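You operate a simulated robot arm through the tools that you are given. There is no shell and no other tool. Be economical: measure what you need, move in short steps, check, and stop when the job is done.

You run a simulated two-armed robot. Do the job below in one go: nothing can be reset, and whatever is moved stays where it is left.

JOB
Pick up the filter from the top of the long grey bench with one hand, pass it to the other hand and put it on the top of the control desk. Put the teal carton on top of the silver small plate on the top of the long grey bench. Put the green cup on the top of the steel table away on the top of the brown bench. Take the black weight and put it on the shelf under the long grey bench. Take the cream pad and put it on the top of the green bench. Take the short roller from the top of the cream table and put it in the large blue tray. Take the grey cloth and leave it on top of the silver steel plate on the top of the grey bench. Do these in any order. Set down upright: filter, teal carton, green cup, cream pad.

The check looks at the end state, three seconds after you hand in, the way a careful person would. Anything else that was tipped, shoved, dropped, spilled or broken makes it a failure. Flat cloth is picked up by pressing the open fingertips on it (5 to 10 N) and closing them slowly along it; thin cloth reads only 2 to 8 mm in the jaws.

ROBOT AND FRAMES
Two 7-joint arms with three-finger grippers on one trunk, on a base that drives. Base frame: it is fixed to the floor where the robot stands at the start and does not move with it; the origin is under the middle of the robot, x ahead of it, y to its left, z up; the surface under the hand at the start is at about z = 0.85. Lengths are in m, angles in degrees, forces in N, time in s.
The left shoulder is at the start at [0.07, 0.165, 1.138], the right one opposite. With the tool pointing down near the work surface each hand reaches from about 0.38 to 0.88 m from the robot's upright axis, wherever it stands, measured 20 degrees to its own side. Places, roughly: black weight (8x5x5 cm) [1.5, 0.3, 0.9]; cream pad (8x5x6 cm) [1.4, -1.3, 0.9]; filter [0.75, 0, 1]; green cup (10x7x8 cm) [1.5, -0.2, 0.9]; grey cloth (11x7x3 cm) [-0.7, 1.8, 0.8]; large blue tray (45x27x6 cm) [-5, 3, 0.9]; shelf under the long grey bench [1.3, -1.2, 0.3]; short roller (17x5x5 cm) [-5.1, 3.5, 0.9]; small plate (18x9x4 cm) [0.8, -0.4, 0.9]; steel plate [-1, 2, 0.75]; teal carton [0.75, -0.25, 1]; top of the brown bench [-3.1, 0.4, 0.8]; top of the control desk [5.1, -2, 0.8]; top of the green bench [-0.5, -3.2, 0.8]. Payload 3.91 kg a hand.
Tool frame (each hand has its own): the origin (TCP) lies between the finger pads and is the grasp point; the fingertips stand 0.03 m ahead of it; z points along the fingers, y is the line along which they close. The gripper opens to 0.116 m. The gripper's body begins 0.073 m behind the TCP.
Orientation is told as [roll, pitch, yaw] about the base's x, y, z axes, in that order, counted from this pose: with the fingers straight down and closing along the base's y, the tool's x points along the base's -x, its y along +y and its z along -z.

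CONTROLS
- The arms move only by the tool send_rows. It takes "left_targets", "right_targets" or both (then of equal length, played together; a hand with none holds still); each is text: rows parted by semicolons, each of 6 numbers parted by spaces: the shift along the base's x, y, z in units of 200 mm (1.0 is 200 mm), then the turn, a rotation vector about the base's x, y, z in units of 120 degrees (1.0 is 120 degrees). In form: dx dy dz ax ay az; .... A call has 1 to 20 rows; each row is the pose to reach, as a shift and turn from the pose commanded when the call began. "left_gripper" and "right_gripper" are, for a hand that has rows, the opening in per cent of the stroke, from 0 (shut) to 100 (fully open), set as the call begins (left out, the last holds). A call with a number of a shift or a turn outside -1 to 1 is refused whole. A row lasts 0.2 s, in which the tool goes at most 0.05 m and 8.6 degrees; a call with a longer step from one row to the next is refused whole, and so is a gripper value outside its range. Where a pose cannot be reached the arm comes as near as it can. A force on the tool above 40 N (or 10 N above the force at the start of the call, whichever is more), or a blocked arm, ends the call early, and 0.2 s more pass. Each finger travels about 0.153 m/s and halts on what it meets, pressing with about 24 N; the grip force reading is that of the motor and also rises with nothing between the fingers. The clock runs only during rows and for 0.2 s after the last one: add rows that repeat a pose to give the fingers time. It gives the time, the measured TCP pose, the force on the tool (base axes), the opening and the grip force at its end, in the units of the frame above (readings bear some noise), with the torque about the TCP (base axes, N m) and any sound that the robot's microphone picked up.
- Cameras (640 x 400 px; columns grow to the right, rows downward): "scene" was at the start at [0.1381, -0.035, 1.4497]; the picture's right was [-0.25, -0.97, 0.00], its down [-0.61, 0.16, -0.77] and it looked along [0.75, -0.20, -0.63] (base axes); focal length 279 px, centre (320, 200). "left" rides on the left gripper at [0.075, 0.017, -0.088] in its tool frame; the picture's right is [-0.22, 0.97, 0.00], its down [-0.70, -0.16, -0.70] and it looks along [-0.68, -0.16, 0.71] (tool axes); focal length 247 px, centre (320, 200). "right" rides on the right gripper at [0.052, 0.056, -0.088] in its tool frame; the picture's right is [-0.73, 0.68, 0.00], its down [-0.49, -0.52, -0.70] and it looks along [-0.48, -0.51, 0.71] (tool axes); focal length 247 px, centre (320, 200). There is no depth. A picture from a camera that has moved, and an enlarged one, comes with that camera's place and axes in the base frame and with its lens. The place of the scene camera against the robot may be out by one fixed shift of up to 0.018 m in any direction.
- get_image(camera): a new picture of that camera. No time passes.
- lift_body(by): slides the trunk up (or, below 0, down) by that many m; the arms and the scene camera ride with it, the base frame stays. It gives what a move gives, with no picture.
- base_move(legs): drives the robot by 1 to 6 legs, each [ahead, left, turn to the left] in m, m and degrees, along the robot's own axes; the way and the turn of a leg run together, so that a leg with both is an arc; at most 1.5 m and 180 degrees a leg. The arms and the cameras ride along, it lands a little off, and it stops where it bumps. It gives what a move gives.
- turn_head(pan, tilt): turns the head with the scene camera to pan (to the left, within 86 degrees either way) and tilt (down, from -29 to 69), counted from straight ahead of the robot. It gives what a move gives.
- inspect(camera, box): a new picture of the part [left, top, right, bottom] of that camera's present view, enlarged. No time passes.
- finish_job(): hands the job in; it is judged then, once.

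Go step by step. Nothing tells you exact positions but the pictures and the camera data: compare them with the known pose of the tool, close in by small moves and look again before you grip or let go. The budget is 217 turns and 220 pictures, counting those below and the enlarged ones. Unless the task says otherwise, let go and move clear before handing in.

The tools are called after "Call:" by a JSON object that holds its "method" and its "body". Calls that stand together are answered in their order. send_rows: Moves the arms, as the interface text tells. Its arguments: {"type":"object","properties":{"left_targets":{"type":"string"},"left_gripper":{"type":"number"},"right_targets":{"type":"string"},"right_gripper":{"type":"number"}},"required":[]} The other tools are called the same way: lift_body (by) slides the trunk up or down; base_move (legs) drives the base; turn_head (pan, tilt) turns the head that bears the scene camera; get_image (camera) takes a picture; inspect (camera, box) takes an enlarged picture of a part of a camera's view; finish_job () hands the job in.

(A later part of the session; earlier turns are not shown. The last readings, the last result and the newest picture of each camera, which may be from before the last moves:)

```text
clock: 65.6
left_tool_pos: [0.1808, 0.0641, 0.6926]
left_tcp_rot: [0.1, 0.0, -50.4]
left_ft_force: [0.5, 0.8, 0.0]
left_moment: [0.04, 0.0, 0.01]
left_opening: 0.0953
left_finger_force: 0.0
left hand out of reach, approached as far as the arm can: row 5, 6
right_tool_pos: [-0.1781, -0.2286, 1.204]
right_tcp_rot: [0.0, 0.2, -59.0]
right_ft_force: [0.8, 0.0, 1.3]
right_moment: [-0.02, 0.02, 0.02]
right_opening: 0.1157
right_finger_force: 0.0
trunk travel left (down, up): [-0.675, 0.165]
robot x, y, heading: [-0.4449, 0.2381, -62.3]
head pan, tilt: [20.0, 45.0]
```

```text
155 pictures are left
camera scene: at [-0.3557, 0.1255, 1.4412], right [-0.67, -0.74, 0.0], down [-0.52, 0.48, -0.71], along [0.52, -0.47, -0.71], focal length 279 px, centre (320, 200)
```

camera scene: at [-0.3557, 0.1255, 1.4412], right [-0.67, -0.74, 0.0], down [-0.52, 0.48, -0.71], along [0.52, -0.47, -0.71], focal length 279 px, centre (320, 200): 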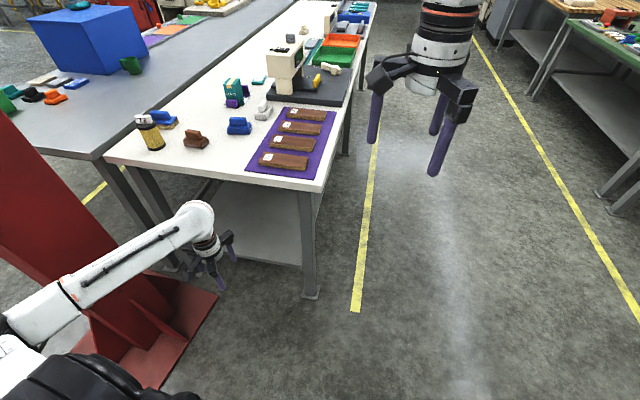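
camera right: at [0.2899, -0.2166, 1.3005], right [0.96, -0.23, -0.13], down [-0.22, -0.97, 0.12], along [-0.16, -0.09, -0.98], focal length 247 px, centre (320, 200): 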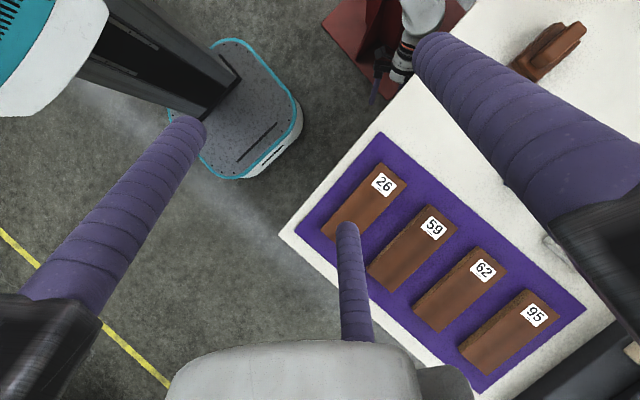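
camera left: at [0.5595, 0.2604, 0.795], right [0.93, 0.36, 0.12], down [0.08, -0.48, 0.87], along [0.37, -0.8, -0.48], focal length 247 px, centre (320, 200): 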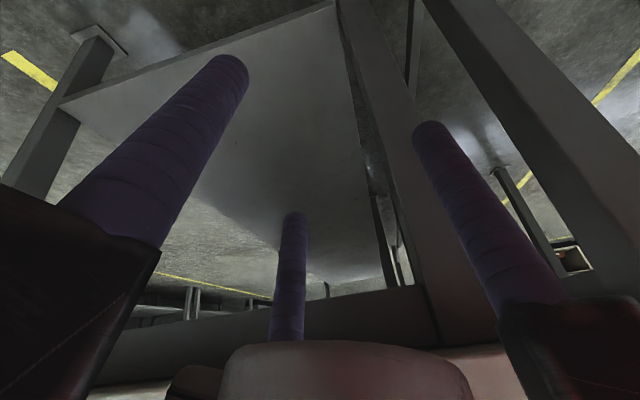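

The right hand is upright; the left needs to come up and inward. I'll continue both.

Call:
{"method": "send_rows", "body": {"left_targets": "-0.06 -0.12 0.15 0 0 -0.02; -0.12 -0.24 0.3 0 0 -0.04; -0.18 -0.36 0.45 0 0 -0.06; -0.24 -0.48 0.6 0 0 -0.08; -0.3 -0.6 0.75 0 0 -0.1; -0.36 -0.72 0.9 0 0 -0.1; -0.36 -0.72 0.9 0 0 -0.1", "right_targets": "-0.18 -0.09 0 0 0 0; -0.36 -0.18 0 0 0 0; -0.54 -0.27 0 0 0 0; -0.72 -0.36 0 0 0 0; -0.9 -0.45 0 0 0 0; -1 -0.5 0 0 0 0; -1 -0.5 0 0 0 0"}}

Call:
{"method": "get_image", "body": {"camera": "scene"}}

```text
clock: 67.2
left_tool_pos: [0.1782, 0.0609, 0.7571]
left_tcp_rot: [0.0, 0.0, -62.5]
left_ft_force: [-0.5, -0.2, -0.1]
left_moment: [-0.03, -0.06, 0.02]
left_opening: 0.0952
left_finger_force: 0.1
left hand out of reach, approached as far as the arm can: row 1, 2, 3, 4, 5, 6, 7
right_tool_pos: [-0.3793, -0.3279, 1.2047]
right_tcp_rot: [0.0, 0.2, -58.9]
right_ft_force: [0.4, -0.1, -0.2]
right_moment: [0.02, 0.0, 0.01]
right_opening: 0.1161
right_finger_force: 0.1
trunk travel left (down, up): [-0.675, 0.165]
robot x, y, heading: [-0.4432, 0.234, -62.4]
head pan, tilt: [20.0, 45.0]
```

```text
154 pictures are left
camera scene: at [-0.3566, 0.1262, 1.4413], right [-0.67, -0.74, 0.0], down [-0.52, 0.48, -0.71], along [0.52, -0.48, -0.71], focal length 279 px, centre (320, 200)
```

scene: 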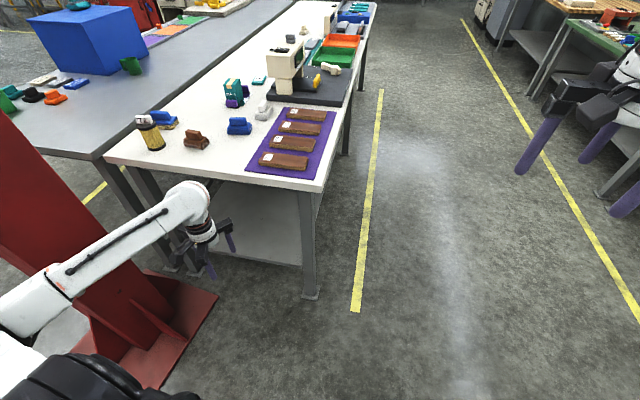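

The left arm is stuck near a joint limit. I'll back the base off for room, then straighten the arm outward and up to get it out of that posture.

Call:
{"method": "base_move", "body": {"legs": [[-0.4, 0, 0]]}}

Call:
{"method": "send_rows", "body": {"left_targets": "0.1 -0.2 0.05 0 0 0; 0.2 -0.4 0.1 0 0 0; 0.3 -0.58 0.2 0 0 0; 0.38 -0.72 0.35 0 0 0; 0.4 -0.76 0.55 0 0 0; 0.4 -0.76 0.75 0 0 0; 0.4 -0.76 0.95 0 0 0; 0.4 -0.76 0.95 0 0 0"}}

Call:
{"method": "get_image", "body": {"camera": "scene"}}

```text
clock: 69.7
left_tool_pos: [-0.0086, 0.4165, 0.7582]
left_tcp_rot: [0.0, 0.0, -62.2]
left_ft_force: [-0.7, 0.4, -1.0]
left_moment: [0.02, 0.01, 0.02]
left_opening: 0.095
left_finger_force: 0.1
right_tool_pos: [-0.5647, 0.027, 1.2049]
right_tcp_rot: [0.2, 0.2, -58.8]
right_ft_force: [0.4, 0.0, 0.8]
right_moment: [0.0, 0.0, 0.0]
right_opening: 0.1162
right_finger_force: 0.0
trunk travel left (down, up): [-0.675, 0.165]
robot x, y, heading: [-0.6308, 0.5926, -62.0]
head pan, tilt: [20.0, 45.0]
```

```text
clock: 71.5
left_tool_pos: [0.0037, 0.4155, 0.7691]
left_tcp_rot: [-0.1, -0.2, -62.2]
left_ft_force: [-0.7, -0.3, 0.3]
left_moment: [-0.04, 0.04, -0.02]
left_opening: 0.0952
left_finger_force: 0.1
left hand out of reach, approached as far as the arm can: row 1, 2, 3, 4, 5, 6, 7, 8
right_tool_pos: [-0.5636, 0.0271, 1.2051]
right_tcp_rot: [0.2, 0.3, -58.8]
right_ft_force: [0.9, 0.0, 1.2]
right_moment: [-0.01, 0.01, -0.01]
right_opening: 0.1163
right_finger_force: 0.1
trunk travel left (down, up): [-0.675, 0.165]
robot x, y, heading: [-0.633, 0.5915, -61.8]
head pan, tilt: [20.0, 45.0]
```

```text
153 pictures are left
camera scene: at [-0.5442, 0.4809, 1.4414], right [-0.67, -0.74, 0.0], down [-0.53, 0.47, -0.71], along [0.53, -0.47, -0.71], focal length 279 px, centre (320, 200)
```

scene: 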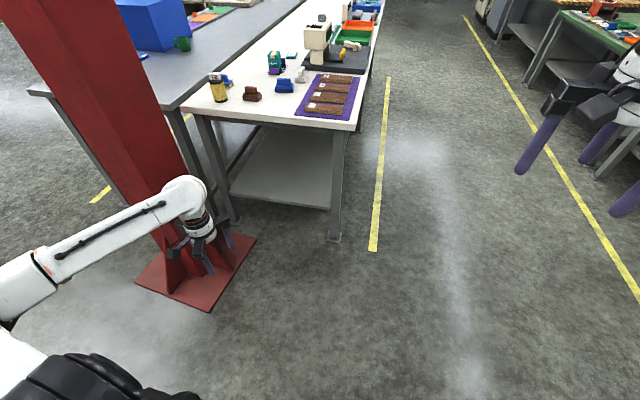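

I'll try freeing it by changing the wrist yaw while rising.

Call:
{"method": "send_rows", "body": {"left_targets": "0 0 0.05 0 0 0.07; 0 0 0.1 0 0 0.14; 0 0 0.15 0 0 0.21; 0 0 0.2 0 0 0.28; 0 0 0.3 0 0 0.35; 0 0 0.4 0 0 0.42; 0 0 0.5 0 0 0.49; 0 0 0.6 0 0 0.56; 0 0 0.7 0 0 0.63; 0 0 0.8 0 0 0.7; 0 0 0.8 0 0 0.7"}}

Call:
{"method": "get_image", "body": {"camera": "scene"}}

```text
clock: 73.9
left_tool_pos: [0.0022, 0.4133, 0.9275]
left_tcp_rot: [0.1, 0.0, 21.7]
left_ft_force: [0.1, 0.1, 0.7]
left_moment: [-0.01, 0.01, 0.0]
left_opening: 0.0951
left_finger_force: 0.2
right_tool_pos: [-0.5641, 0.0268, 1.2056]
right_tcp_rot: [0.2, 0.2, -58.8]
right_ft_force: [0.8, -0.7, 0.3]
right_moment: [-0.03, 0.04, -0.01]
right_opening: 0.1162
right_finger_force: 0.0
trunk travel left (down, up): [-0.675, 0.165]
robot x, y, heading: [-0.6331, 0.5888, -62.1]
head pan, tilt: [20.0, 45.0]
```

```text
152 pictures are left
camera scene: at [-0.5427, 0.4818, 1.4413], right [-0.67, -0.74, 0.0], down [-0.53, 0.47, -0.71], along [0.52, -0.47, -0.71], focal length 279 px, centre (320, 200)
```

scene: 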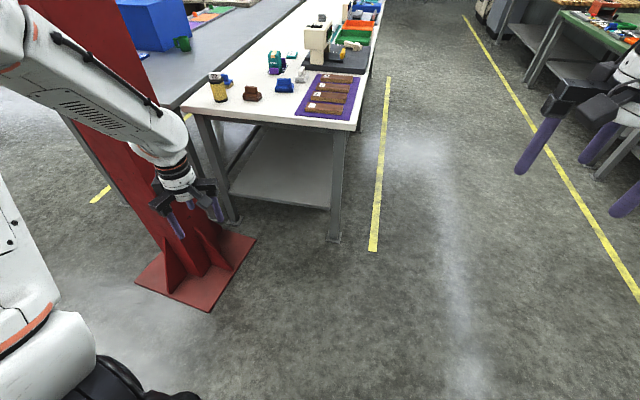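

The elbow is up again. I'll bring the left hand in front of the body, upright and aligned.

Call:
{"method": "send_rows", "body": {"left_targets": "-0.1 -0.1 0.15 0 0 -0.05; -0.2 -0.2 0.3 0 0 -0.1; -0.3 -0.3 0.45 0 0 -0.15; -0.4 -0.42 0.6 0 0 -0.2; -0.5 -0.55 0.75 0 0 -0.25; -0.6 -0.68 0.9 0 0 -0.3; -0.7 -0.8 1 0 0 -0.36; -0.8 -0.92 1 0 0 -0.42; -0.8 -0.92 1 0 0 -0.42"}}

Call:
{"method": "send_rows", "body": {"left_targets": "-0.1 -0.1 0 0 0 -0.07; -0.2 -0.2 0.1 0 0 -0.14; -0.3 -0.3 0.1 0 0 -0.21; -0.4 -0.4 0.1 0 0 -0.28; -0.4 -0.4 0.1 0 0 -0.28"}}

Call:
{"method": "get_image", "body": {"camera": "scene"}}

```text
clock: 75.9
left_tool_pos: [-0.1585, 0.2288, 1.1278]
left_tcp_rot: [0.1, 0.0, -28.8]
left_ft_force: [0.1, -1.7, 0.7]
left_moment: [-0.02, -0.02, 0.01]
left_opening: 0.0952
left_finger_force: 0.1
right_tool_pos: [-0.5646, 0.0268, 1.2059]
right_tcp_rot: [0.2, 0.2, -58.8]
right_ft_force: [0.3, -0.1, 0.3]
right_moment: [0.01, -0.01, -0.01]
right_opening: 0.1161
right_finger_force: 0.0
trunk travel left (down, up): [-0.675, 0.165]
robot x, y, heading: [-0.6333, 0.5929, -62.1]
head pan, tilt: [20.0, 45.0]
```

```text
clock: 77.1
left_tool_pos: [-0.2374, 0.1501, 1.149]
left_tcp_rot: [0.1, -0.1, -62.3]
left_ft_force: [-0.2, 0.5, 0.1]
left_moment: [-0.02, 0.02, 0.03]
left_opening: 0.0951
left_finger_force: 0.1
right_tool_pos: [-0.5646, 0.0279, 1.2064]
right_tcp_rot: [0.2, 0.2, -58.8]
right_ft_force: [0.1, 0.0, -0.3]
right_moment: [-0.05, 0.0, 0.02]
right_opening: 0.116
right_finger_force: 0.0
trunk travel left (down, up): [-0.675, 0.165]
robot x, y, heading: [-0.6336, 0.5945, -62.0]
head pan, tilt: [20.0, 45.0]
```

```text
151 pictures are left
camera scene: at [-0.544, 0.482, 1.4415], right [-0.67, -0.74, 0.0], down [-0.53, 0.47, -0.71], along [0.53, -0.47, -0.71], focal length 279 px, centre (320, 200)
```

scene: 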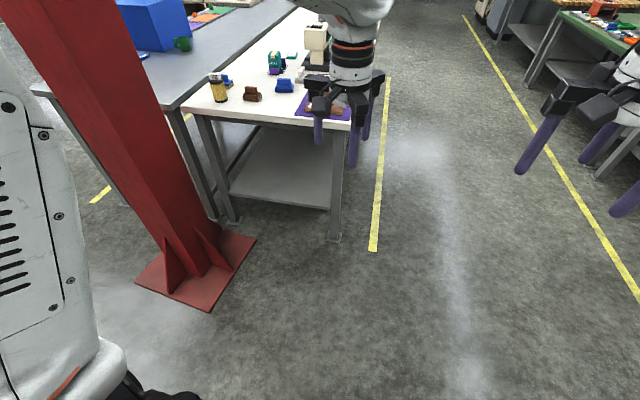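

Both arms are back to normal and everything on the tables is undisturbed. I'll stay away from the column: face +x from near the start spot, slant-pinch the filter with the right hand and take the knob with the left.

Call:
{"method": "base_move", "body": {"legs": [[0, 0, 62], [0, -0.59, 0], [0.52, 0, 0]]}}

Call:
{"method": "turn_head", "body": {"pan": 0, "tilt": 45}}

Call:
{"method": "get_image", "body": {"camera": "scene"}}

Call:
{"method": "get_image", "body": {"camera": "left"}}

```text
clock: 85.8
left_tool_pos: [0.4652, 0.1361, 1.1486]
left_tcp_rot: [0.1, -0.1, -0.8]
left_ft_force: [0.0, 1.0, -1.1]
left_moment: [-0.04, 0.01, 0.02]
left_opening: 0.0949
left_finger_force: 0.0
right_tool_pos: [0.4158, -0.2076, 1.2046]
right_tcp_rot: [0.2, 0.2, 2.7]
right_ft_force: [0.0, -0.1, 0.3]
right_moment: [0.0, 0.02, 0.0]
right_opening: 0.1157
right_finger_force: 0.0
trunk travel left (down, up): [-0.675, 0.165]
robot x, y, heading: [-0.1136, 0.0031, -0.8]
head pan, tilt: [20.0, 45.0]
```

```text
clock: 86.7
left_tool_pos: [0.4661, 0.1366, 1.1479]
left_tcp_rot: [0.0, -0.1, -0.8]
left_ft_force: [-0.3, 0.3, -0.3]
left_moment: [-0.01, 0.0, 0.0]
left_opening: 0.0951
left_finger_force: 0.0
right_tool_pos: [0.4162, -0.2078, 1.204]
right_tcp_rot: [0.2, 0.1, 2.6]
right_ft_force: [-0.1, 0.2, -0.5]
right_moment: [0.0, -0.02, 0.0]
right_opening: 0.116
right_finger_force: 0.1
trunk travel left (down, up): [-0.675, 0.165]
robot x, y, heading: [-0.1111, 0.0016, -0.7]
head pan, tilt: [0.0, 45.0]
```

```text
150 pictures are left
camera scene: at [0.0226, -0.0118, 1.4414], right [-0.01, -1.0, 0.0], down [-0.71, 0.01, -0.71], along [0.71, -0.01, -0.71], focal length 279 px, centre (320, 200)
```

scene: 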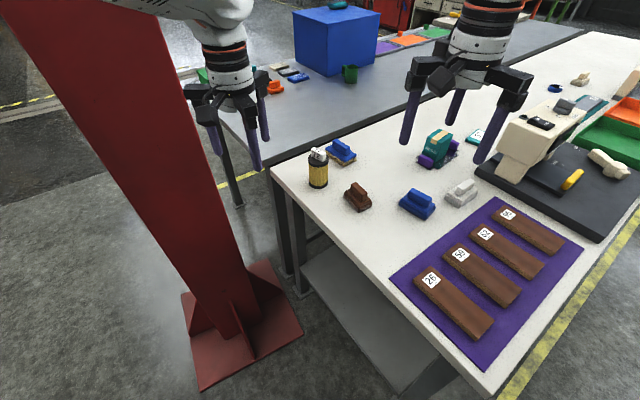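

```text
149 pictures are left
camera left: at [0.3901, 0.1544, 1.2366], right [0.24, 0.97, 0.0], down [0.69, -0.17, 0.7], along [0.68, -0.17, -0.71], focal length 247 px, centre (320, 200)
```

left: 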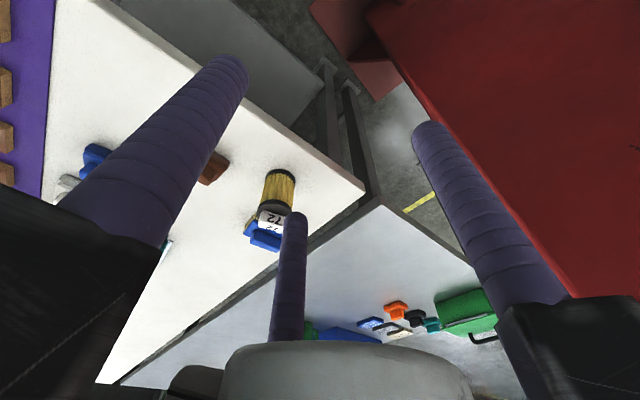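

I'll pre-position the right hand: set its yaw to −8°, then tilt it 45° toward the filter, a little way off.

Call:
{"method": "send_rows", "body": {"right_targets": "0.1 0.1 0 0 0 -0.044; 0.2 0.2 0 0 0 -0.088; 0.3 0.3 -0.05 0 0 -0.088; 0.4 0.4 -0.1 0 0 -0.088; 0.4 0.4 -0.1 0 0 -0.088", "right_gripper": 82}}

Call:
{"method": "send_rows", "body": {"right_targets": "0 0 0 0.026 -0.064 0; 0 0 0 0.052 -0.128 0; 0 0 0 0.078 -0.193 0; 0 0 0 0.104 -0.258 0; 0 0 0 0.13 -0.322 0; 0 0 0 0.1406 -0.3476 0; 0 0 0 0.1406 -0.3476 0"}}

Call:
{"method": "get_image", "body": {"camera": "scene"}}

Call:
{"method": "get_image", "body": {"camera": "right"}}

```text
clock: 87.9
left_tool_pos: [0.466, 0.1363, 1.1492]
left_tcp_rot: [0.1, -0.1, -0.8]
left_ft_force: [-0.6, -0.6, -0.4]
left_moment: [-0.02, -0.04, 0.0]
left_opening: 0.0951
left_finger_force: 0.0
right_tool_pos: [0.4946, -0.128, 1.1861]
right_tcp_rot: [0.2, 0.1, -8.0]
right_ft_force: [-0.5, 0.6, 0.1]
right_moment: [0.03, -0.04, 0.0]
right_opening: 0.0952
right_finger_force: 0.2
trunk travel left (down, up): [-0.675, 0.165]
robot x, y, heading: [-0.115, 0.0042, -0.3]
head pan, tilt: [0.0, 45.0]
```

```text
clock: 89.5
left_tool_pos: [0.4664, 0.1369, 1.1479]
left_tcp_rot: [0.0, -0.1, -0.8]
left_ft_force: [0.3, 0.7, -0.7]
left_moment: [-0.01, 0.0, -0.01]
left_opening: 0.0951
left_finger_force: 0.1
right_tool_pos: [0.4955, -0.1272, 1.185]
right_tcp_rot: [26.8, -37.6, -17.1]
right_ft_force: [-0.2, -0.1, 0.0]
right_moment: [-0.01, -0.02, 0.02]
right_opening: 0.0951
right_finger_force: 0.1
trunk travel left (down, up): [-0.675, 0.165]
robot x, y, heading: [-0.116, 0.0006, -0.6]
head pan, tilt: [0.0, 45.0]
```

```text
148 pictures are left
camera scene: at [0.0226, -0.0119, 1.4414], right [-0.01, -1.0, 0.0], down [-0.71, 0.01, -0.71], along [0.71, -0.01, -0.71], focal length 279 px, centre (320, 200)
```

scene: 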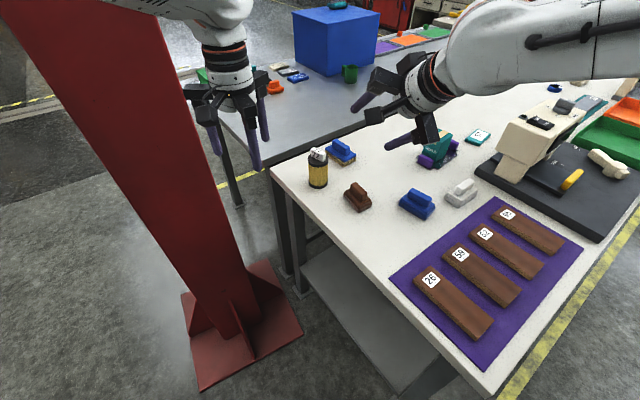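

```text
147 pictures are left
camera right: at [0.4005, -0.0868, 1.236], right [0.55, 0.47, 0.69], down [-0.09, -0.79, 0.61], along [0.83, -0.4, -0.4], focal length 247 px, centre (320, 200)
```

right: 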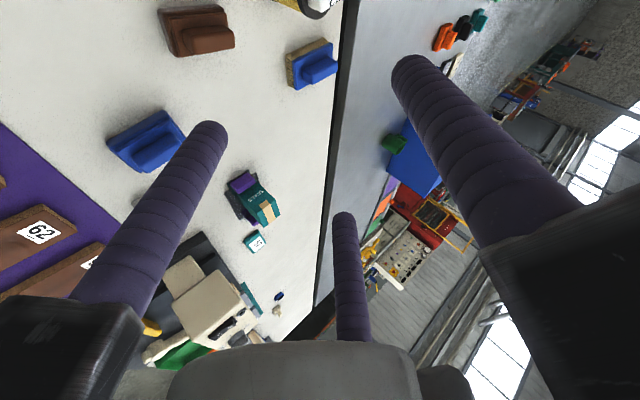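

The slant works on this side. I'll move to the pre-grasp point 10 cm short of the filter.

Call:
{"method": "send_rows", "body": {"right_targets": "0.1 0.1 -0.1 0 0 0; 0.2 0.2 -0.2 0 0 0; 0.3 0.3 -0.35 0 0 0; 0.4 0.4 -0.55 0 0 0; 0.45 0.44 -0.75 0 0 0; 0.475 0.44 -0.97 0 0 0; 0.475 0.44 -0.97 0 0 0"}}

Call:
{"method": "get_image", "body": {"camera": "scene"}}

Call:
{"method": "get_image", "body": {"camera": "right"}}

```text
clock: 91.1
left_tool_pos: [0.4653, 0.1368, 1.1482]
left_tcp_rot: [0.0, -0.1, -0.7]
left_ft_force: [0.7, 0.4, 0.7]
left_moment: [0.0, 0.0, 0.01]
left_opening: 0.0953
left_finger_force: 0.2
right_tool_pos: [0.5897, -0.0398, 0.9916]
right_tcp_rot: [26.6, -37.7, -17.1]
right_ft_force: [-0.6, 0.1, -0.7]
right_moment: [0.01, 0.02, -0.02]
right_opening: 0.095
right_finger_force: 0.0
trunk travel left (down, up): [-0.675, 0.165]
robot x, y, heading: [-0.1141, 0.0005, -0.6]
head pan, tilt: [0.0, 45.0]
```

```text
146 pictures are left
camera scene: at [0.0219, -0.0118, 1.4415], right [-0.01, -1.0, 0.0], down [-0.71, 0.01, -0.71], along [0.71, -0.01, -0.71], focal length 279 px, centre (320, 200)
```

scene: 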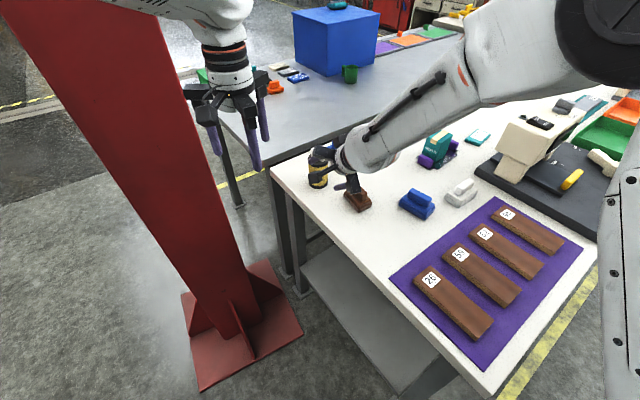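

```text
145 pictures are left
camera right: at [0.4947, 0.0016, 1.0411], right [0.55, 0.47, 0.69], down [-0.09, -0.79, 0.61], along [0.83, -0.4, -0.4], focal length 247 px, centre (320, 200)
```

right: 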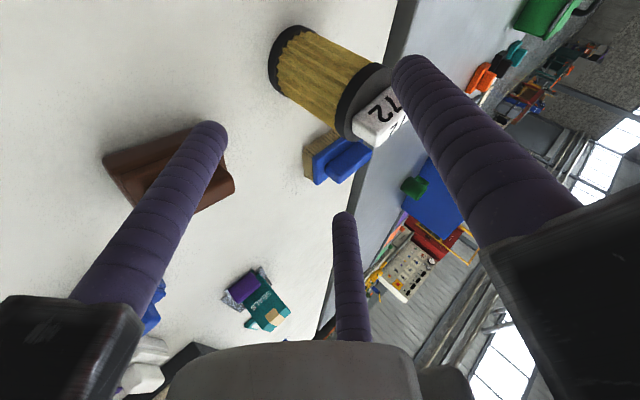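

The filter is where I computed, within about 2 mm. I'll slide in along the tool axis.

Call:
{"method": "send_rows", "body": {"right_targets": "0.066 0.0275 -0.0716 0 0 0; 0.133 0.055 -0.143 0 0 0; 0.199 0.0825 -0.215 0 0 0; 0.25 0.103 -0.27 0 0 0; 0.25 0.103 -0.27 0 0 0"}}

Call:
{"method": "get_image", "body": {"camera": "right"}}

Call:
{"method": "inspect", "body": {"camera": "scene", "box": [260, 110, 400, 230]}}

```text
clock: 92.3
left_tool_pos: [0.4637, 0.1367, 1.1476]
left_tcp_rot: [0.2, -0.1, -0.8]
left_ft_force: [0.0, 0.3, -0.3]
left_moment: [0.02, -0.03, 0.0]
left_opening: 0.0951
left_finger_force: 0.0
right_tool_pos: [0.6401, -0.0188, 0.9374]
right_tcp_rot: [26.6, -37.7, -17.0]
right_ft_force: [-0.2, -0.2, -0.6]
right_moment: [0.03, 0.0, -0.02]
right_opening: 0.095
right_finger_force: 0.1
trunk travel left (down, up): [-0.675, 0.165]
robot x, y, heading: [-0.1149, 0.0015, -0.7]
head pan, tilt: [0.0, 45.0]
```

```text
144 pictures are left
camera right: at [0.5455, 0.022, 0.9878], right [0.55, 0.47, 0.69], down [-0.09, -0.79, 0.61], along [0.83, -0.4, -0.4], focal length 247 px, centre (320, 200)
```

right: 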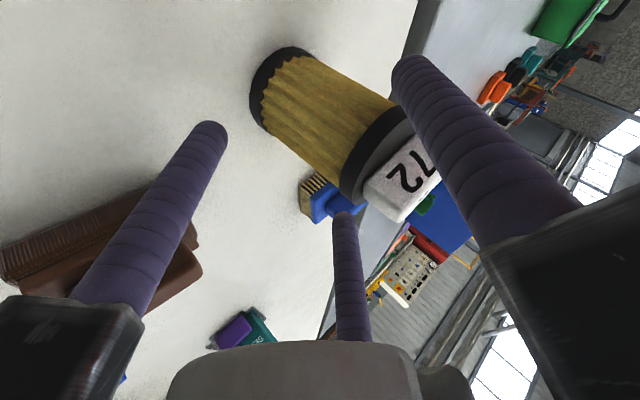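

```text
3.33 times, centred on (330, 170) of scene
camera zoom: at [0.022, -0.012, 1.4415], right [-0.01, -1.0, 0.0], down [-0.71, 0.01, -0.71], along [0.71, -0.01, -0.71], focal length 931 px, centre (287, 300)
```

zoom: 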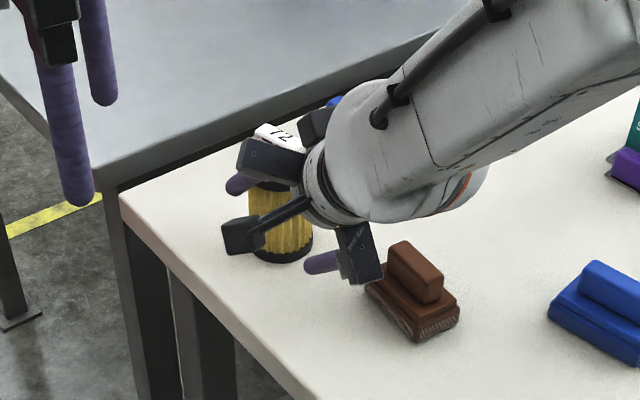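

The pair of prongs straddles the filter just under the lid. I'll advance the last 2 cm and close.

Call:
{"method": "send_rows", "body": {"right_targets": "0.04 0.017 -0.043 0 0 0; 0.079 0.033 -0.085 0 0 0; 0.079 0.033 -0.085 0 0 0"}}

Call:
{"method": "send_rows", "body": {"right_targets": "0 0 0 0 0 0; 0 0 0 0 0 0; 0 0 0 0 0 0", "right_gripper": 0}}

Call:
{"method": "get_image", "body": {"camera": "right"}}

Call:
{"method": "inspect", "body": {"camera": "scene", "box": [260, 110, 400, 230]}}

```text
clock: 93.1
left_tool_pos: [0.4654, 0.1372, 1.1486]
left_tcp_rot: [0.1, -0.1, -0.8]
left_ft_force: [0.1, 0.3, -0.5]
left_moment: [-0.01, -0.01, -0.03]
left_opening: 0.0951
left_finger_force: 0.1
right_tool_pos: [0.6572, -0.0129, 0.9208]
right_tcp_rot: [26.6, -37.6, -17.2]
right_ft_force: [0.1, 0.1, -0.6]
right_moment: [0.06, 0.04, 0.02]
right_opening: 0.0949
right_finger_force: 0.2
trunk travel left (down, up): [-0.675, 0.165]
robot x, y, heading: [-0.116, 0.0012, -0.5]
head pan, tilt: [0.0, 45.0]
```

```text
clock: 93.9
left_tool_pos: [0.4645, 0.1366, 1.1475]
left_tcp_rot: [0.0, -0.1, -0.9]
left_ft_force: [0.0, -0.1, 0.2]
left_moment: [-0.01, -0.02, 0.0]
left_opening: 0.095
left_finger_force: 0.1
right_tool_pos: [0.6573, -0.0128, 0.9206]
right_tcp_rot: [26.6, -37.5, -17.1]
right_ft_force: [2.0, 0.8, 0.8]
right_moment: [0.07, -0.06, 0.04]
right_opening: 0.0722
right_finger_force: 23.8
trunk travel left (down, up): [-0.675, 0.165]
robot x, y, heading: [-0.1148, 0.0067, -0.4]
head pan, tilt: [0.0, 45.0]
```

```text
142 pictures are left
camera right: at [0.5619, 0.0281, 0.9709], right [0.55, 0.47, 0.69], down [-0.09, -0.79, 0.61], along [0.83, -0.4, -0.4], focal length 247 px, centre (320, 200)
```

right: 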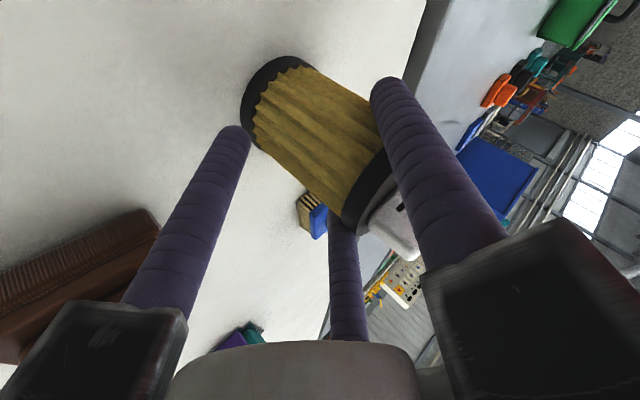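

```text
3.33 times, centred on (330, 170) of scene
camera zoom: at [0.0228, -0.0118, 1.4414], right [-0.01, -1.0, 0.0], down [-0.71, 0.01, -0.71], along [0.71, -0.01, -0.71], focal length 931 px, centre (287, 300)
```

zoom: 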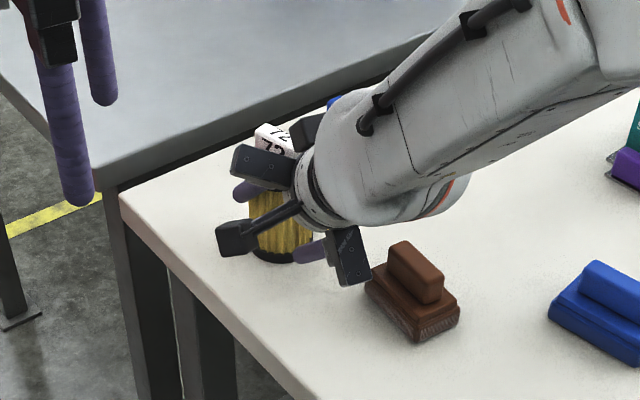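

The pinch holds at 0.072 m with 24 N. I'll lift gently and check.

Call:
{"method": "send_rows", "body": {"right_targets": "0 0 0.03 0 0 0; 0 0 0.07 0 0 0; 0 0 0.12 0 0 0; 0 0 0.18 0 0 0; 0 0 0.25 0 0 0; 0 0 0.25 0 0 0"}}

Call:
{"method": "get_image", "body": {"camera": "right"}}

Call:
{"method": "inspect", "body": {"camera": "scene", "box": [260, 90, 400, 210]}}

```text
clock: 95.3
left_tool_pos: [0.4652, 0.1365, 1.1482]
left_tcp_rot: [0.0, 0.0, -0.9]
left_ft_force: [0.3, -0.4, -0.2]
left_moment: [-0.01, 0.02, 0.06]
left_opening: 0.0952
left_finger_force: 0.0
right_tool_pos: [0.6576, -0.0129, 0.9694]
right_tcp_rot: [26.6, -37.6, -17.1]
right_ft_force: [-0.2, 0.0, -2.5]
right_moment: [-0.04, 0.02, -0.02]
right_opening: 0.072
right_finger_force: 23.9
trunk travel left (down, up): [-0.675, 0.165]
robot x, y, heading: [-0.114, 0.0013, -0.9]
head pan, tilt: [0.0, 45.0]
```

```text
140 pictures are left
camera right: at [0.5623, 0.0277, 1.0203], right [0.56, 0.47, 0.69], down [-0.09, -0.79, 0.61], along [0.83, -0.4, -0.4], focal length 247 px, centre (320, 200)
```

right: 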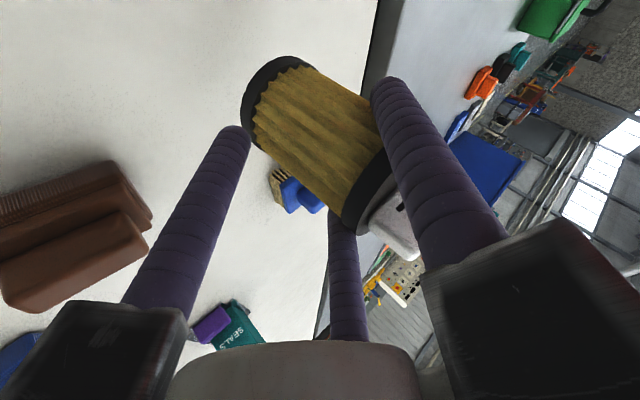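

```text
3.33 times, centred on (330, 150) of scene
camera zoom: at [0.0234, -0.0118, 1.4413], right [-0.01, -1.0, 0.0], down [-0.71, 0.01, -0.71], along [0.71, -0.01, -0.71], focal length 931 px, centre (287, 367)
```

zoom: 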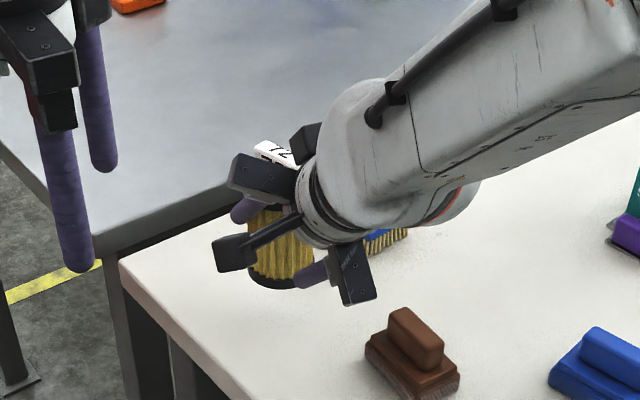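

The filter is lifted cleanly and hangs straight. I'll bring it nearer and higher, into the left hand's comfortable range.

Call:
{"method": "send_rows", "body": {"right_targets": "0 0 0.1 0 0 0; -0.1 0 0.2 0 0 0; -0.2 0 0.3 0 0 0; -0.3 0 0.4 0 0 0; -0.4 0 0.4 0 0 0; -0.5 0 0.4 0 0 0; -0.6 0 0.4 0 0 0; -0.6 0 0.4 0 0 0"}}

Call:
{"method": "get_image", "body": {"camera": "left"}}

Call:
{"method": "get_image", "body": {"camera": "scene"}}

```text
clock: 97.1
left_tool_pos: [0.4665, 0.1368, 1.1477]
left_tcp_rot: [0.0, 0.0, -0.8]
left_ft_force: [0.2, -0.3, 0.4]
left_moment: [0.01, 0.02, -0.01]
left_opening: 0.0948
left_finger_force: 0.1
right_tool_pos: [0.5371, -0.0126, 1.0497]
right_tcp_rot: [26.6, -37.6, -17.1]
right_ft_force: [0.0, 0.4, -1.9]
right_moment: [-0.03, 0.07, 0.01]
right_opening: 0.0721
right_finger_force: 23.8
trunk travel left (down, up): [-0.675, 0.165]
robot x, y, heading: [-0.1141, 0.0003, -0.5]
head pan, tilt: [0.0, 45.0]
```

```text
138 pictures are left
camera left: at [0.3911, 0.1544, 1.2361], right [0.24, 0.97, 0.0], down [0.69, -0.17, 0.7], along [0.68, -0.17, -0.71], focal length 247 px, centre (320, 200)
```

left: 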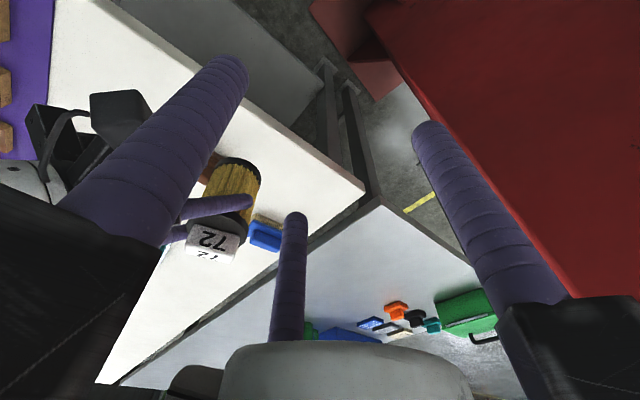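

```text
137 pictures are left
camera scene: at [0.0238, -0.0118, 1.4412], right [-0.01, -1.0, 0.0], down [-0.71, 0.01, -0.71], along [0.71, -0.01, -0.71], focal length 279 px, centre (320, 200)
```

scene: 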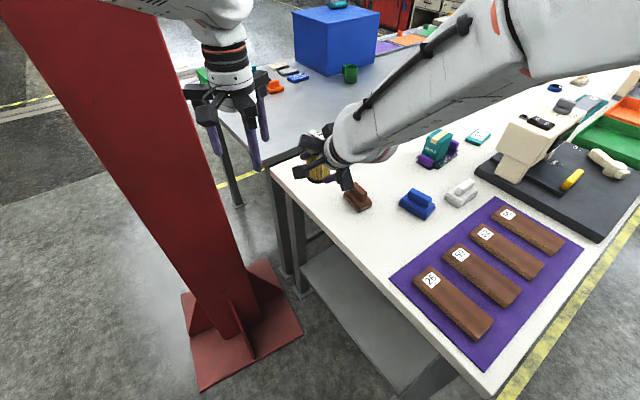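

The filter hangs at about (0.564, −0.001) with its lid at z≈1.07. I'll raise the left hand, narrow its jaws to 50% and bring it over the knob to look.

Call:
{"method": "send_rows", "body": {"left_targets": "0 0 0.2 0 0 0; 0 0 0.4 0 0 -0.02; 0.05 -0.1 0.55 0 0 -0.04; 0.1 -0.25 0.6 0 0 -0.06; 0.17 -0.4 0.6 0 0 -0.06; 0.25 -0.55 0.6 0 0 -0.06; 0.25 -0.55 0.6 0 0 -0.06", "left_gripper": 50}}

Call:
{"method": "get_image", "body": {"camera": "left"}}

```text
clock: 98.7
left_tool_pos: [0.5152, 0.0267, 1.2676]
left_tcp_rot: [0.0, -0.1, -7.9]
left_ft_force: [-0.5, 0.4, 0.3]
left_moment: [-0.01, 0.02, -0.02]
left_opening: 0.0582
left_finger_force: 0.0
right_tool_pos: [0.5371, -0.0133, 1.0497]
right_tcp_rot: [26.6, -37.6, -17.1]
right_ft_force: [-0.4, -0.8, -2.4]
right_moment: [-0.03, 0.07, -0.01]
right_opening: 0.0721
right_finger_force: 23.9
trunk travel left (down, up): [-0.675, 0.165]
robot x, y, heading: [-0.1122, 0.0009, -0.5]
head pan, tilt: [0.0, 45.0]
```

```text
136 pictures are left
camera left: at [0.4429, 0.0533, 1.3561], right [0.36, 0.93, 0.0], down [0.67, -0.26, 0.7], along [0.66, -0.25, -0.71], focal length 247 px, centre (320, 200)
```

left: 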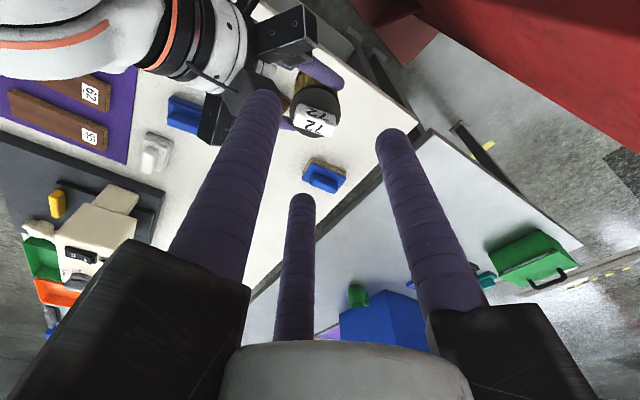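

Call:
{"method": "inspect", "body": {"camera": "left", "box": [230, 40, 390, 160]}}

```text
3.33 times, centred on (310, 100) of left
camera zoom: at [0.4429, 0.0533, 1.3561], right [0.36, 0.93, 0.0], down [0.67, -0.26, 0.7], along [0.66, -0.25, -0.71], focal length 823 px, centre (353, 533)
```

zoom: 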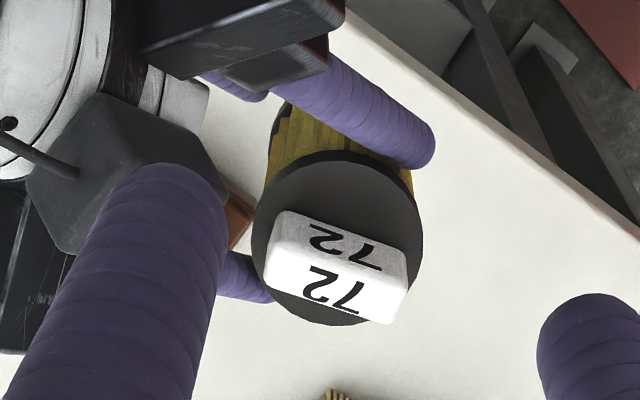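

The knob is at (0.5655, 0.000), heading 51.5°, about 4.5×1.7 cm. I'll place the left hand above it and descend partway with the jaws at 40%.

Call:
{"method": "send_rows", "body": {"left_targets": "0.08 -0.04 0 0 0 0; 0.16 -0.08 0 0 0 0; 0.23 -0.115 0 0 0 0; 0.23 -0.115 -0.15 0 0 0; 0.23 -0.115 -0.3 0 0 0; 0.23 -0.115 -0.42 0 0 0; 0.23 -0.115 -0.42 0 0 0", "left_gripper": 40}}

Call:
{"method": "get_image", "body": {"camera": "left"}}

Call:
{"method": "inspect", "body": {"camera": "scene", "box": [240, 60, 420, 210]}}

```text
clock: 100.3
left_tool_pos: [0.5622, 0.0038, 1.1834]
left_tcp_rot: [0.0, -0.1, -8.0]
left_ft_force: [0.1, -0.2, 0.5]
left_moment: [0.02, -0.05, 0.0]
left_opening: 0.0463
left_finger_force: 0.2
right_tool_pos: [0.5365, -0.0132, 1.0496]
right_tcp_rot: [26.5, -37.7, -17.1]
right_ft_force: [-0.2, -0.1, -2.0]
right_moment: [-0.04, 0.08, 0.04]
right_opening: 0.0721
right_finger_force: 23.7
trunk travel left (down, up): [-0.675, 0.165]
robot x, y, heading: [-0.1141, 0.0059, -0.7]
head pan, tilt: [0.0, 45.0]
```

```text
134 pictures are left
camera left: at [0.4894, 0.0303, 1.2726], right [0.36, 0.93, 0.0], down [0.67, -0.26, 0.7], along [0.65, -0.25, -0.71], focal length 247 px, centre (320, 200)
```

left: 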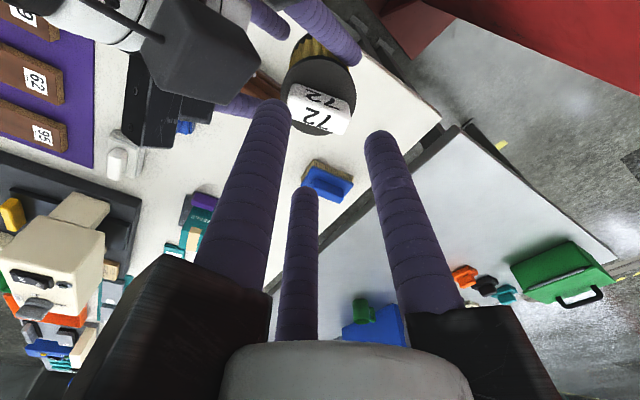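

```text
2.67 times, centred on (330, 135) of scene
camera zoom: at [0.0225, -0.0117, 1.4414], right [-0.01, -1.0, 0.0], down [-0.71, 0.01, -0.71], along [0.71, -0.01, -0.71], focal length 744 px, centre (293, 373)
```

zoom: 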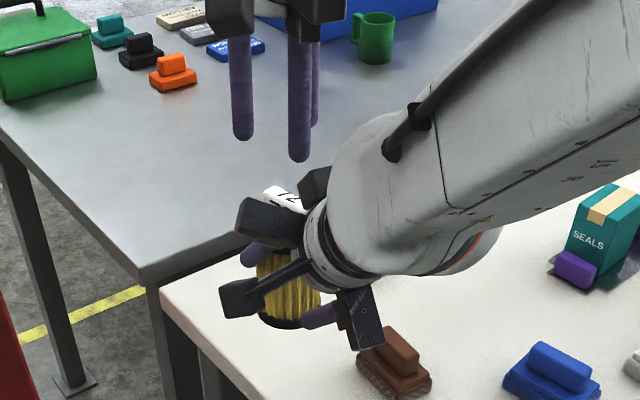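

The right palm edge is close to where one left prong will pass. I'll narrow the left jaws to 36%, nudge a few mm away and descend slowly.

Call:
{"method": "send_rows", "body": {"left_targets": "0.008 0.004 -0.05 0 0 0; 0.008 0.004 -0.12 0 0 0; 0.008 0.004 -0.19 0 0 0; 0.008 0.004 -0.26 0 0 0; 0.008 0.004 -0.32 0 0 0; 0.008 0.004 -0.37 0 0 0; 0.008 0.004 -0.37 0 0 0", "left_gripper": 36}}

Call:
{"method": "get_image", "body": {"camera": "left"}}

Call:
{"method": "inspect", "body": {"camera": "scene", "box": [240, 60, 420, 210]}}

```text
clock: 101.9
left_tool_pos: [0.5629, 0.0052, 1.1101]
left_tcp_rot: [0.1, 0.1, -8.0]
left_ft_force: [0.3, 0.5, -0.2]
left_moment: [-0.01, 0.03, 0.02]
left_opening: 0.0418
left_finger_force: 0.1
right_tool_pos: [0.5377, -0.013, 1.0503]
right_tcp_rot: [26.6, -37.6, -17.0]
right_ft_force: [0.4, 0.0, -1.9]
right_moment: [-0.01, 0.05, 0.02]
right_opening: 0.0721
right_finger_force: 24.1
trunk travel left (down, up): [-0.675, 0.165]
robot x, y, heading: [-0.1138, 0.0017, -0.6]
head pan, tilt: [0.0, 45.0]
```

```text
132 pictures are left
camera left: at [0.4904, 0.0315, 1.1981], right [0.36, 0.93, 0.0], down [0.67, -0.26, 0.7], along [0.65, -0.25, -0.71], focal length 247 px, centre (320, 200)
```

left: 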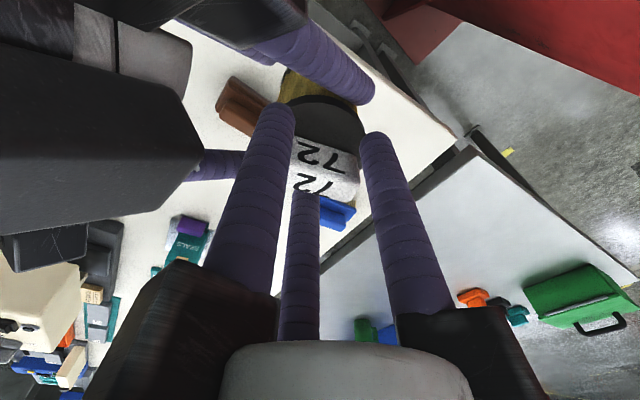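

```text
2.67 times, centred on (330, 135) of scene
camera zoom: at [0.0229, -0.0118, 1.4414], right [-0.01, -1.0, 0.0], down [-0.71, 0.01, -0.71], along [0.71, -0.01, -0.71], focal length 744 px, centre (293, 373)
```

zoom: 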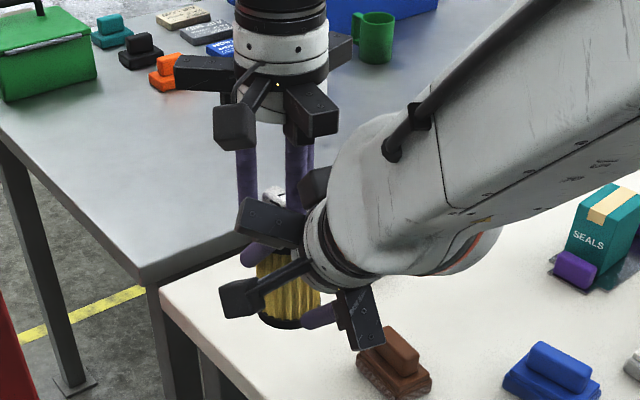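

The left prongs surround the knob with no contact forces. Closing the left hand now.

Call:
{"method": "send_rows", "body": {"left_targets": "0 0 0 0 0 0; 0 0 0 0 0 0; 0 0 0 0 0 0", "left_gripper": 0}}

Call:
{"method": "get_image", "body": {"camera": "left"}}

```text
clock: 102.7
left_tool_pos: [0.5623, 0.0053, 1.1094]
left_tcp_rot: [0.0, 0.0, -7.9]
left_ft_force: [2.4, -0.7, -2.0]
left_moment: [0.05, -0.1, -0.5]
left_opening: 0.0301
left_finger_force: 24.2
right_tool_pos: [0.5361, -0.0135, 1.0496]
right_tcp_rot: [26.5, -37.6, -16.9]
right_ft_force: [-1.8, 0.6, -0.1]
right_moment: [-0.06, 0.0, 0.54]
right_opening: 0.0719
right_finger_force: 24.5
trunk travel left (down, up): [-0.675, 0.165]
robot x, y, heading: [-0.1154, 0.0003, -0.7]
head pan, tilt: [0.0, 45.0]
```

```text
130 pictures are left
camera left: at [0.4905, 0.0314, 1.1982], right [0.36, 0.93, 0.0], down [0.67, -0.26, 0.7], along [0.65, -0.25, -0.71], focal length 247 px, centre (320, 200)
```

left: 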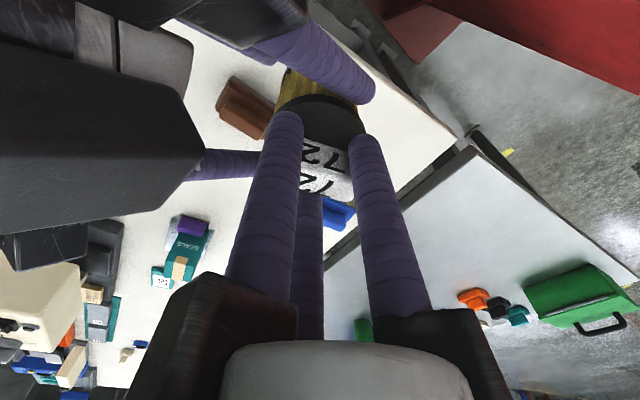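

The knob is held at 0.030 m with 24 N. I'll open the right hand and retreat horizontally.

Call:
{"method": "send_rows", "body": {"right_targets": "0 0 0 0 0 0; 0 0 0 0 0 0; 0 0 0 0 0 0", "right_gripper": 85}}

Call:
{"method": "send_rows", "body": {"right_targets": "-0.07 -0.03 0 0 0 0; -0.14 -0.06 0 0 0 0; -0.23 -0.12 0 0 0 0; -0.33 -0.2 0 0 0 0; -0.43 -0.32 0 0 0 0; -0.5 -0.45 0 0 0 0; -0.5 -0.6 0 0 0 0; -0.5 -0.6 0 0 0 0"}}

Call:
{"method": "get_image", "body": {"camera": "scene"}}

Call:
{"method": "get_image", "body": {"camera": "left"}}

```text
clock: 103.5
left_tool_pos: [0.5639, 0.004, 1.1105]
left_tcp_rot: [0.0, 0.0, -8.1]
left_ft_force: [-0.8, -0.2, 0.5]
left_moment: [0.04, 0.03, 0.01]
left_opening: 0.0287
left_finger_force: 24.5
right_tool_pos: [0.5364, -0.0126, 1.0492]
right_tcp_rot: [26.7, -37.6, -17.2]
right_ft_force: [-0.5, 0.6, -0.7]
right_moment: [-0.02, 0.01, 0.01]
right_opening: 0.0988
right_finger_force: 0.1
trunk travel left (down, up): [-0.675, 0.165]
robot x, y, heading: [-0.1147, 0.0015, -0.5]
head pan, tilt: [0.0, 45.0]
```

```text
clock: 105.3
left_tool_pos: [0.5632, 0.0078, 1.1103]
left_tcp_rot: [0.0, -0.1, -8.0]
left_ft_force: [1.6, 0.3, -0.4]
left_moment: [0.0, -0.02, -0.01]
left_opening: 0.0287
left_finger_force: 25.0
right_tool_pos: [0.4363, -0.1315, 1.05]
right_tcp_rot: [26.5, -37.6, -17.0]
right_ft_force: [0.2, -0.3, 1.1]
right_moment: [-0.03, -0.02, -0.03]
right_opening: 0.0986
right_finger_force: 0.1
trunk travel left (down, up): [-0.675, 0.165]
robot x, y, heading: [-0.1165, 0.0055, -0.3]
head pan, tilt: [0.0, 45.0]
```

```text
129 pictures are left
camera scene: at [0.0228, -0.01, 1.4414], right [-0.01, -1.0, 0.0], down [-0.71, 0.01, -0.71], along [0.71, -0.01, -0.71], focal length 279 px, centre (320, 200)
```

scene: 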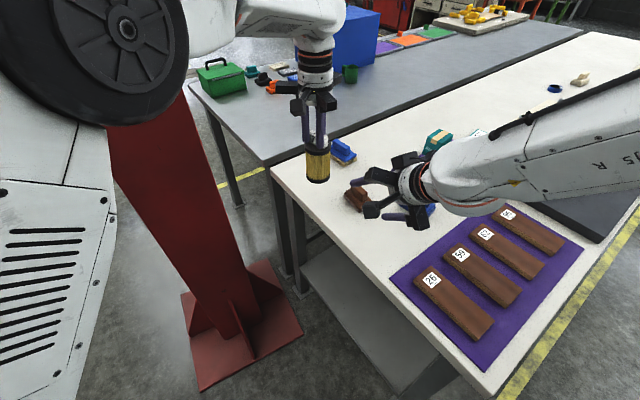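

```text
128 pictures are left
camera left: at [0.4903, 0.0331, 1.1984], right [0.36, 0.93, 0.0], down [0.67, -0.25, 0.7], along [0.65, -0.25, -0.71], focal length 247 px, centre (320, 200)
```

left: 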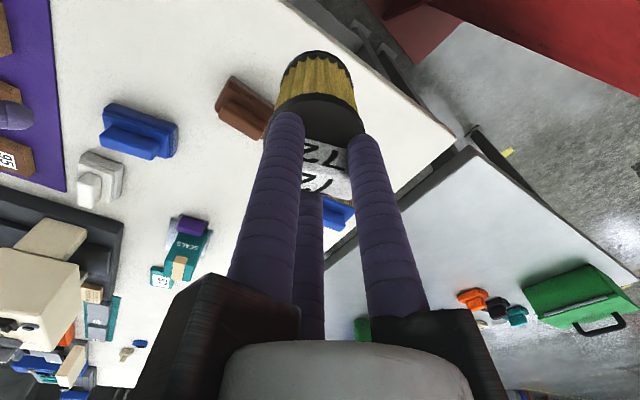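

The hand-over worked: the left hand holds the filter upright by its knob. I'll back away from the bench, raise the trunk and bring the right hand upright.

Call:
{"method": "base_move", "body": {"legs": [[-0.45, 0, 0]]}}

Call:
{"method": "lift_body", "body": {"by": 0.12}}

Call:
{"method": "send_rows", "body": {"right_targets": "0 -0.05 0.05 -0.026 0.064 0; 0 -0.1 0.1 -0.052 0.128 0; 0 -0.15 0.1 -0.078 0.193 0; 0 -0.2 0.1 -0.104 0.258 0; 0 -0.25 0.1 -0.13 0.322 0; 0 -0.3 0.1 -0.1406 0.3476 0; 0.1 -0.4 0.1 -0.1406 0.3476 0; 0.2 -0.5 0.1 -0.1406 0.3476 0; 0.2 -0.5 0.1 -0.1406 0.3476 0", "right_gripper": 100}}

Call:
{"method": "turn_head", "body": {"pan": 50, "tilt": 30}}

Call:
{"method": "get_image", "body": {"camera": "scene"}}

```text
clock: 108.0
left_tool_pos: [0.1107, 0.0111, 1.1089]
left_tcp_rot: [0.0, 0.0, -7.9]
left_ft_force: [-0.6, -0.7, 0.2]
left_moment: [0.04, -0.01, -0.02]
left_opening: 0.0289
left_finger_force: 24.3
right_tool_pos: [-0.0145, -0.127, 1.0507]
right_tcp_rot: [26.7, -37.6, -17.0]
right_ft_force: [-0.8, 0.1, 0.7]
right_moment: [-0.04, 0.0, -0.01]
right_opening: 0.0985
right_finger_force: 0.1
trunk travel left (down, up): [-0.675, 0.165]
robot x, y, heading: [-0.5667, 0.0078, -0.7]
head pan, tilt: [0.0, 45.0]
```

```text
clock: 109.5
left_tool_pos: [0.1097, 0.0107, 1.229]
left_tcp_rot: [0.2, 0.0, -7.8]
left_ft_force: [-0.7, 0.2, -2.4]
left_moment: [0.03, 0.01, 0.01]
left_opening: 0.0287
left_finger_force: 23.8
right_tool_pos: [-0.015, -0.1274, 1.1703]
right_tcp_rot: [26.6, -37.6, -16.9]
right_ft_force: [0.0, 0.5, -0.4]
right_moment: [0.02, 0.03, -0.01]
right_opening: 0.0987
right_finger_force: 0.1
trunk travel left (down, up): [-0.795, 0.045]
robot x, y, heading: [-0.5646, 0.0093, -0.6]
head pan, tilt: [0.0, 45.0]
```

```text
clock: 111.5
left_tool_pos: [0.1097, 0.0101, 1.2304]
left_tcp_rot: [-0.1, -0.1, -7.9]
left_ft_force: [0.0, -0.6, -3.0]
left_moment: [0.02, 0.05, 0.01]
left_opening: 0.0286
left_finger_force: 24.2
right_tool_pos: [0.025, -0.2271, 1.1908]
right_tcp_rot: [0.2, 0.2, -7.9]
right_ft_force: [0.6, 0.2, 0.6]
right_moment: [-0.01, -0.04, -0.01]
right_opening: 0.1157
right_finger_force: 0.0
right hand out of reach, approached as far as the arm can: row 1
trunk travel left (down, up): [-0.795, 0.045]
robot x, y, heading: [-0.5669, 0.007, -0.6]
head pan, tilt: [0.0, 45.0]
```

```text
clock: 112.7
left_tool_pos: [0.1103, 0.0094, 1.2288]
left_tcp_rot: [0.1, -0.1, -8.0]
left_ft_force: [0.8, 0.0, -1.9]
left_moment: [0.03, -0.01, 0.0]
left_opening: 0.0287
left_finger_force: 24.2
right_tool_pos: [0.0247, -0.2268, 1.1905]
right_tcp_rot: [0.2, 0.2, -7.9]
right_ft_force: [-0.3, 0.1, -0.3]
right_moment: [0.01, 0.02, 0.02]
right_opening: 0.1159
right_finger_force: 0.0
trunk travel left (down, up): [-0.795, 0.045]
robot x, y, heading: [-0.5653, 0.007, -0.5]
head pan, tilt: [50.0, 30.0]
```

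```text
127 pictures are left
camera scene: at [-0.4518, 0.0621, 1.584], right [0.76, -0.65, 0.0], down [-0.33, -0.38, -0.87], along [0.56, 0.66, -0.5], focal length 279 px, centre (320, 200)
```

scene: 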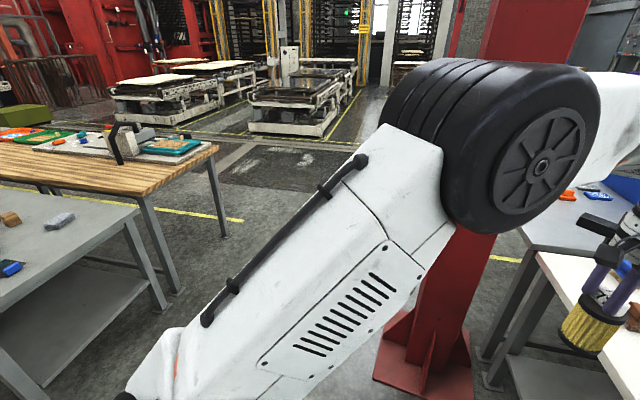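

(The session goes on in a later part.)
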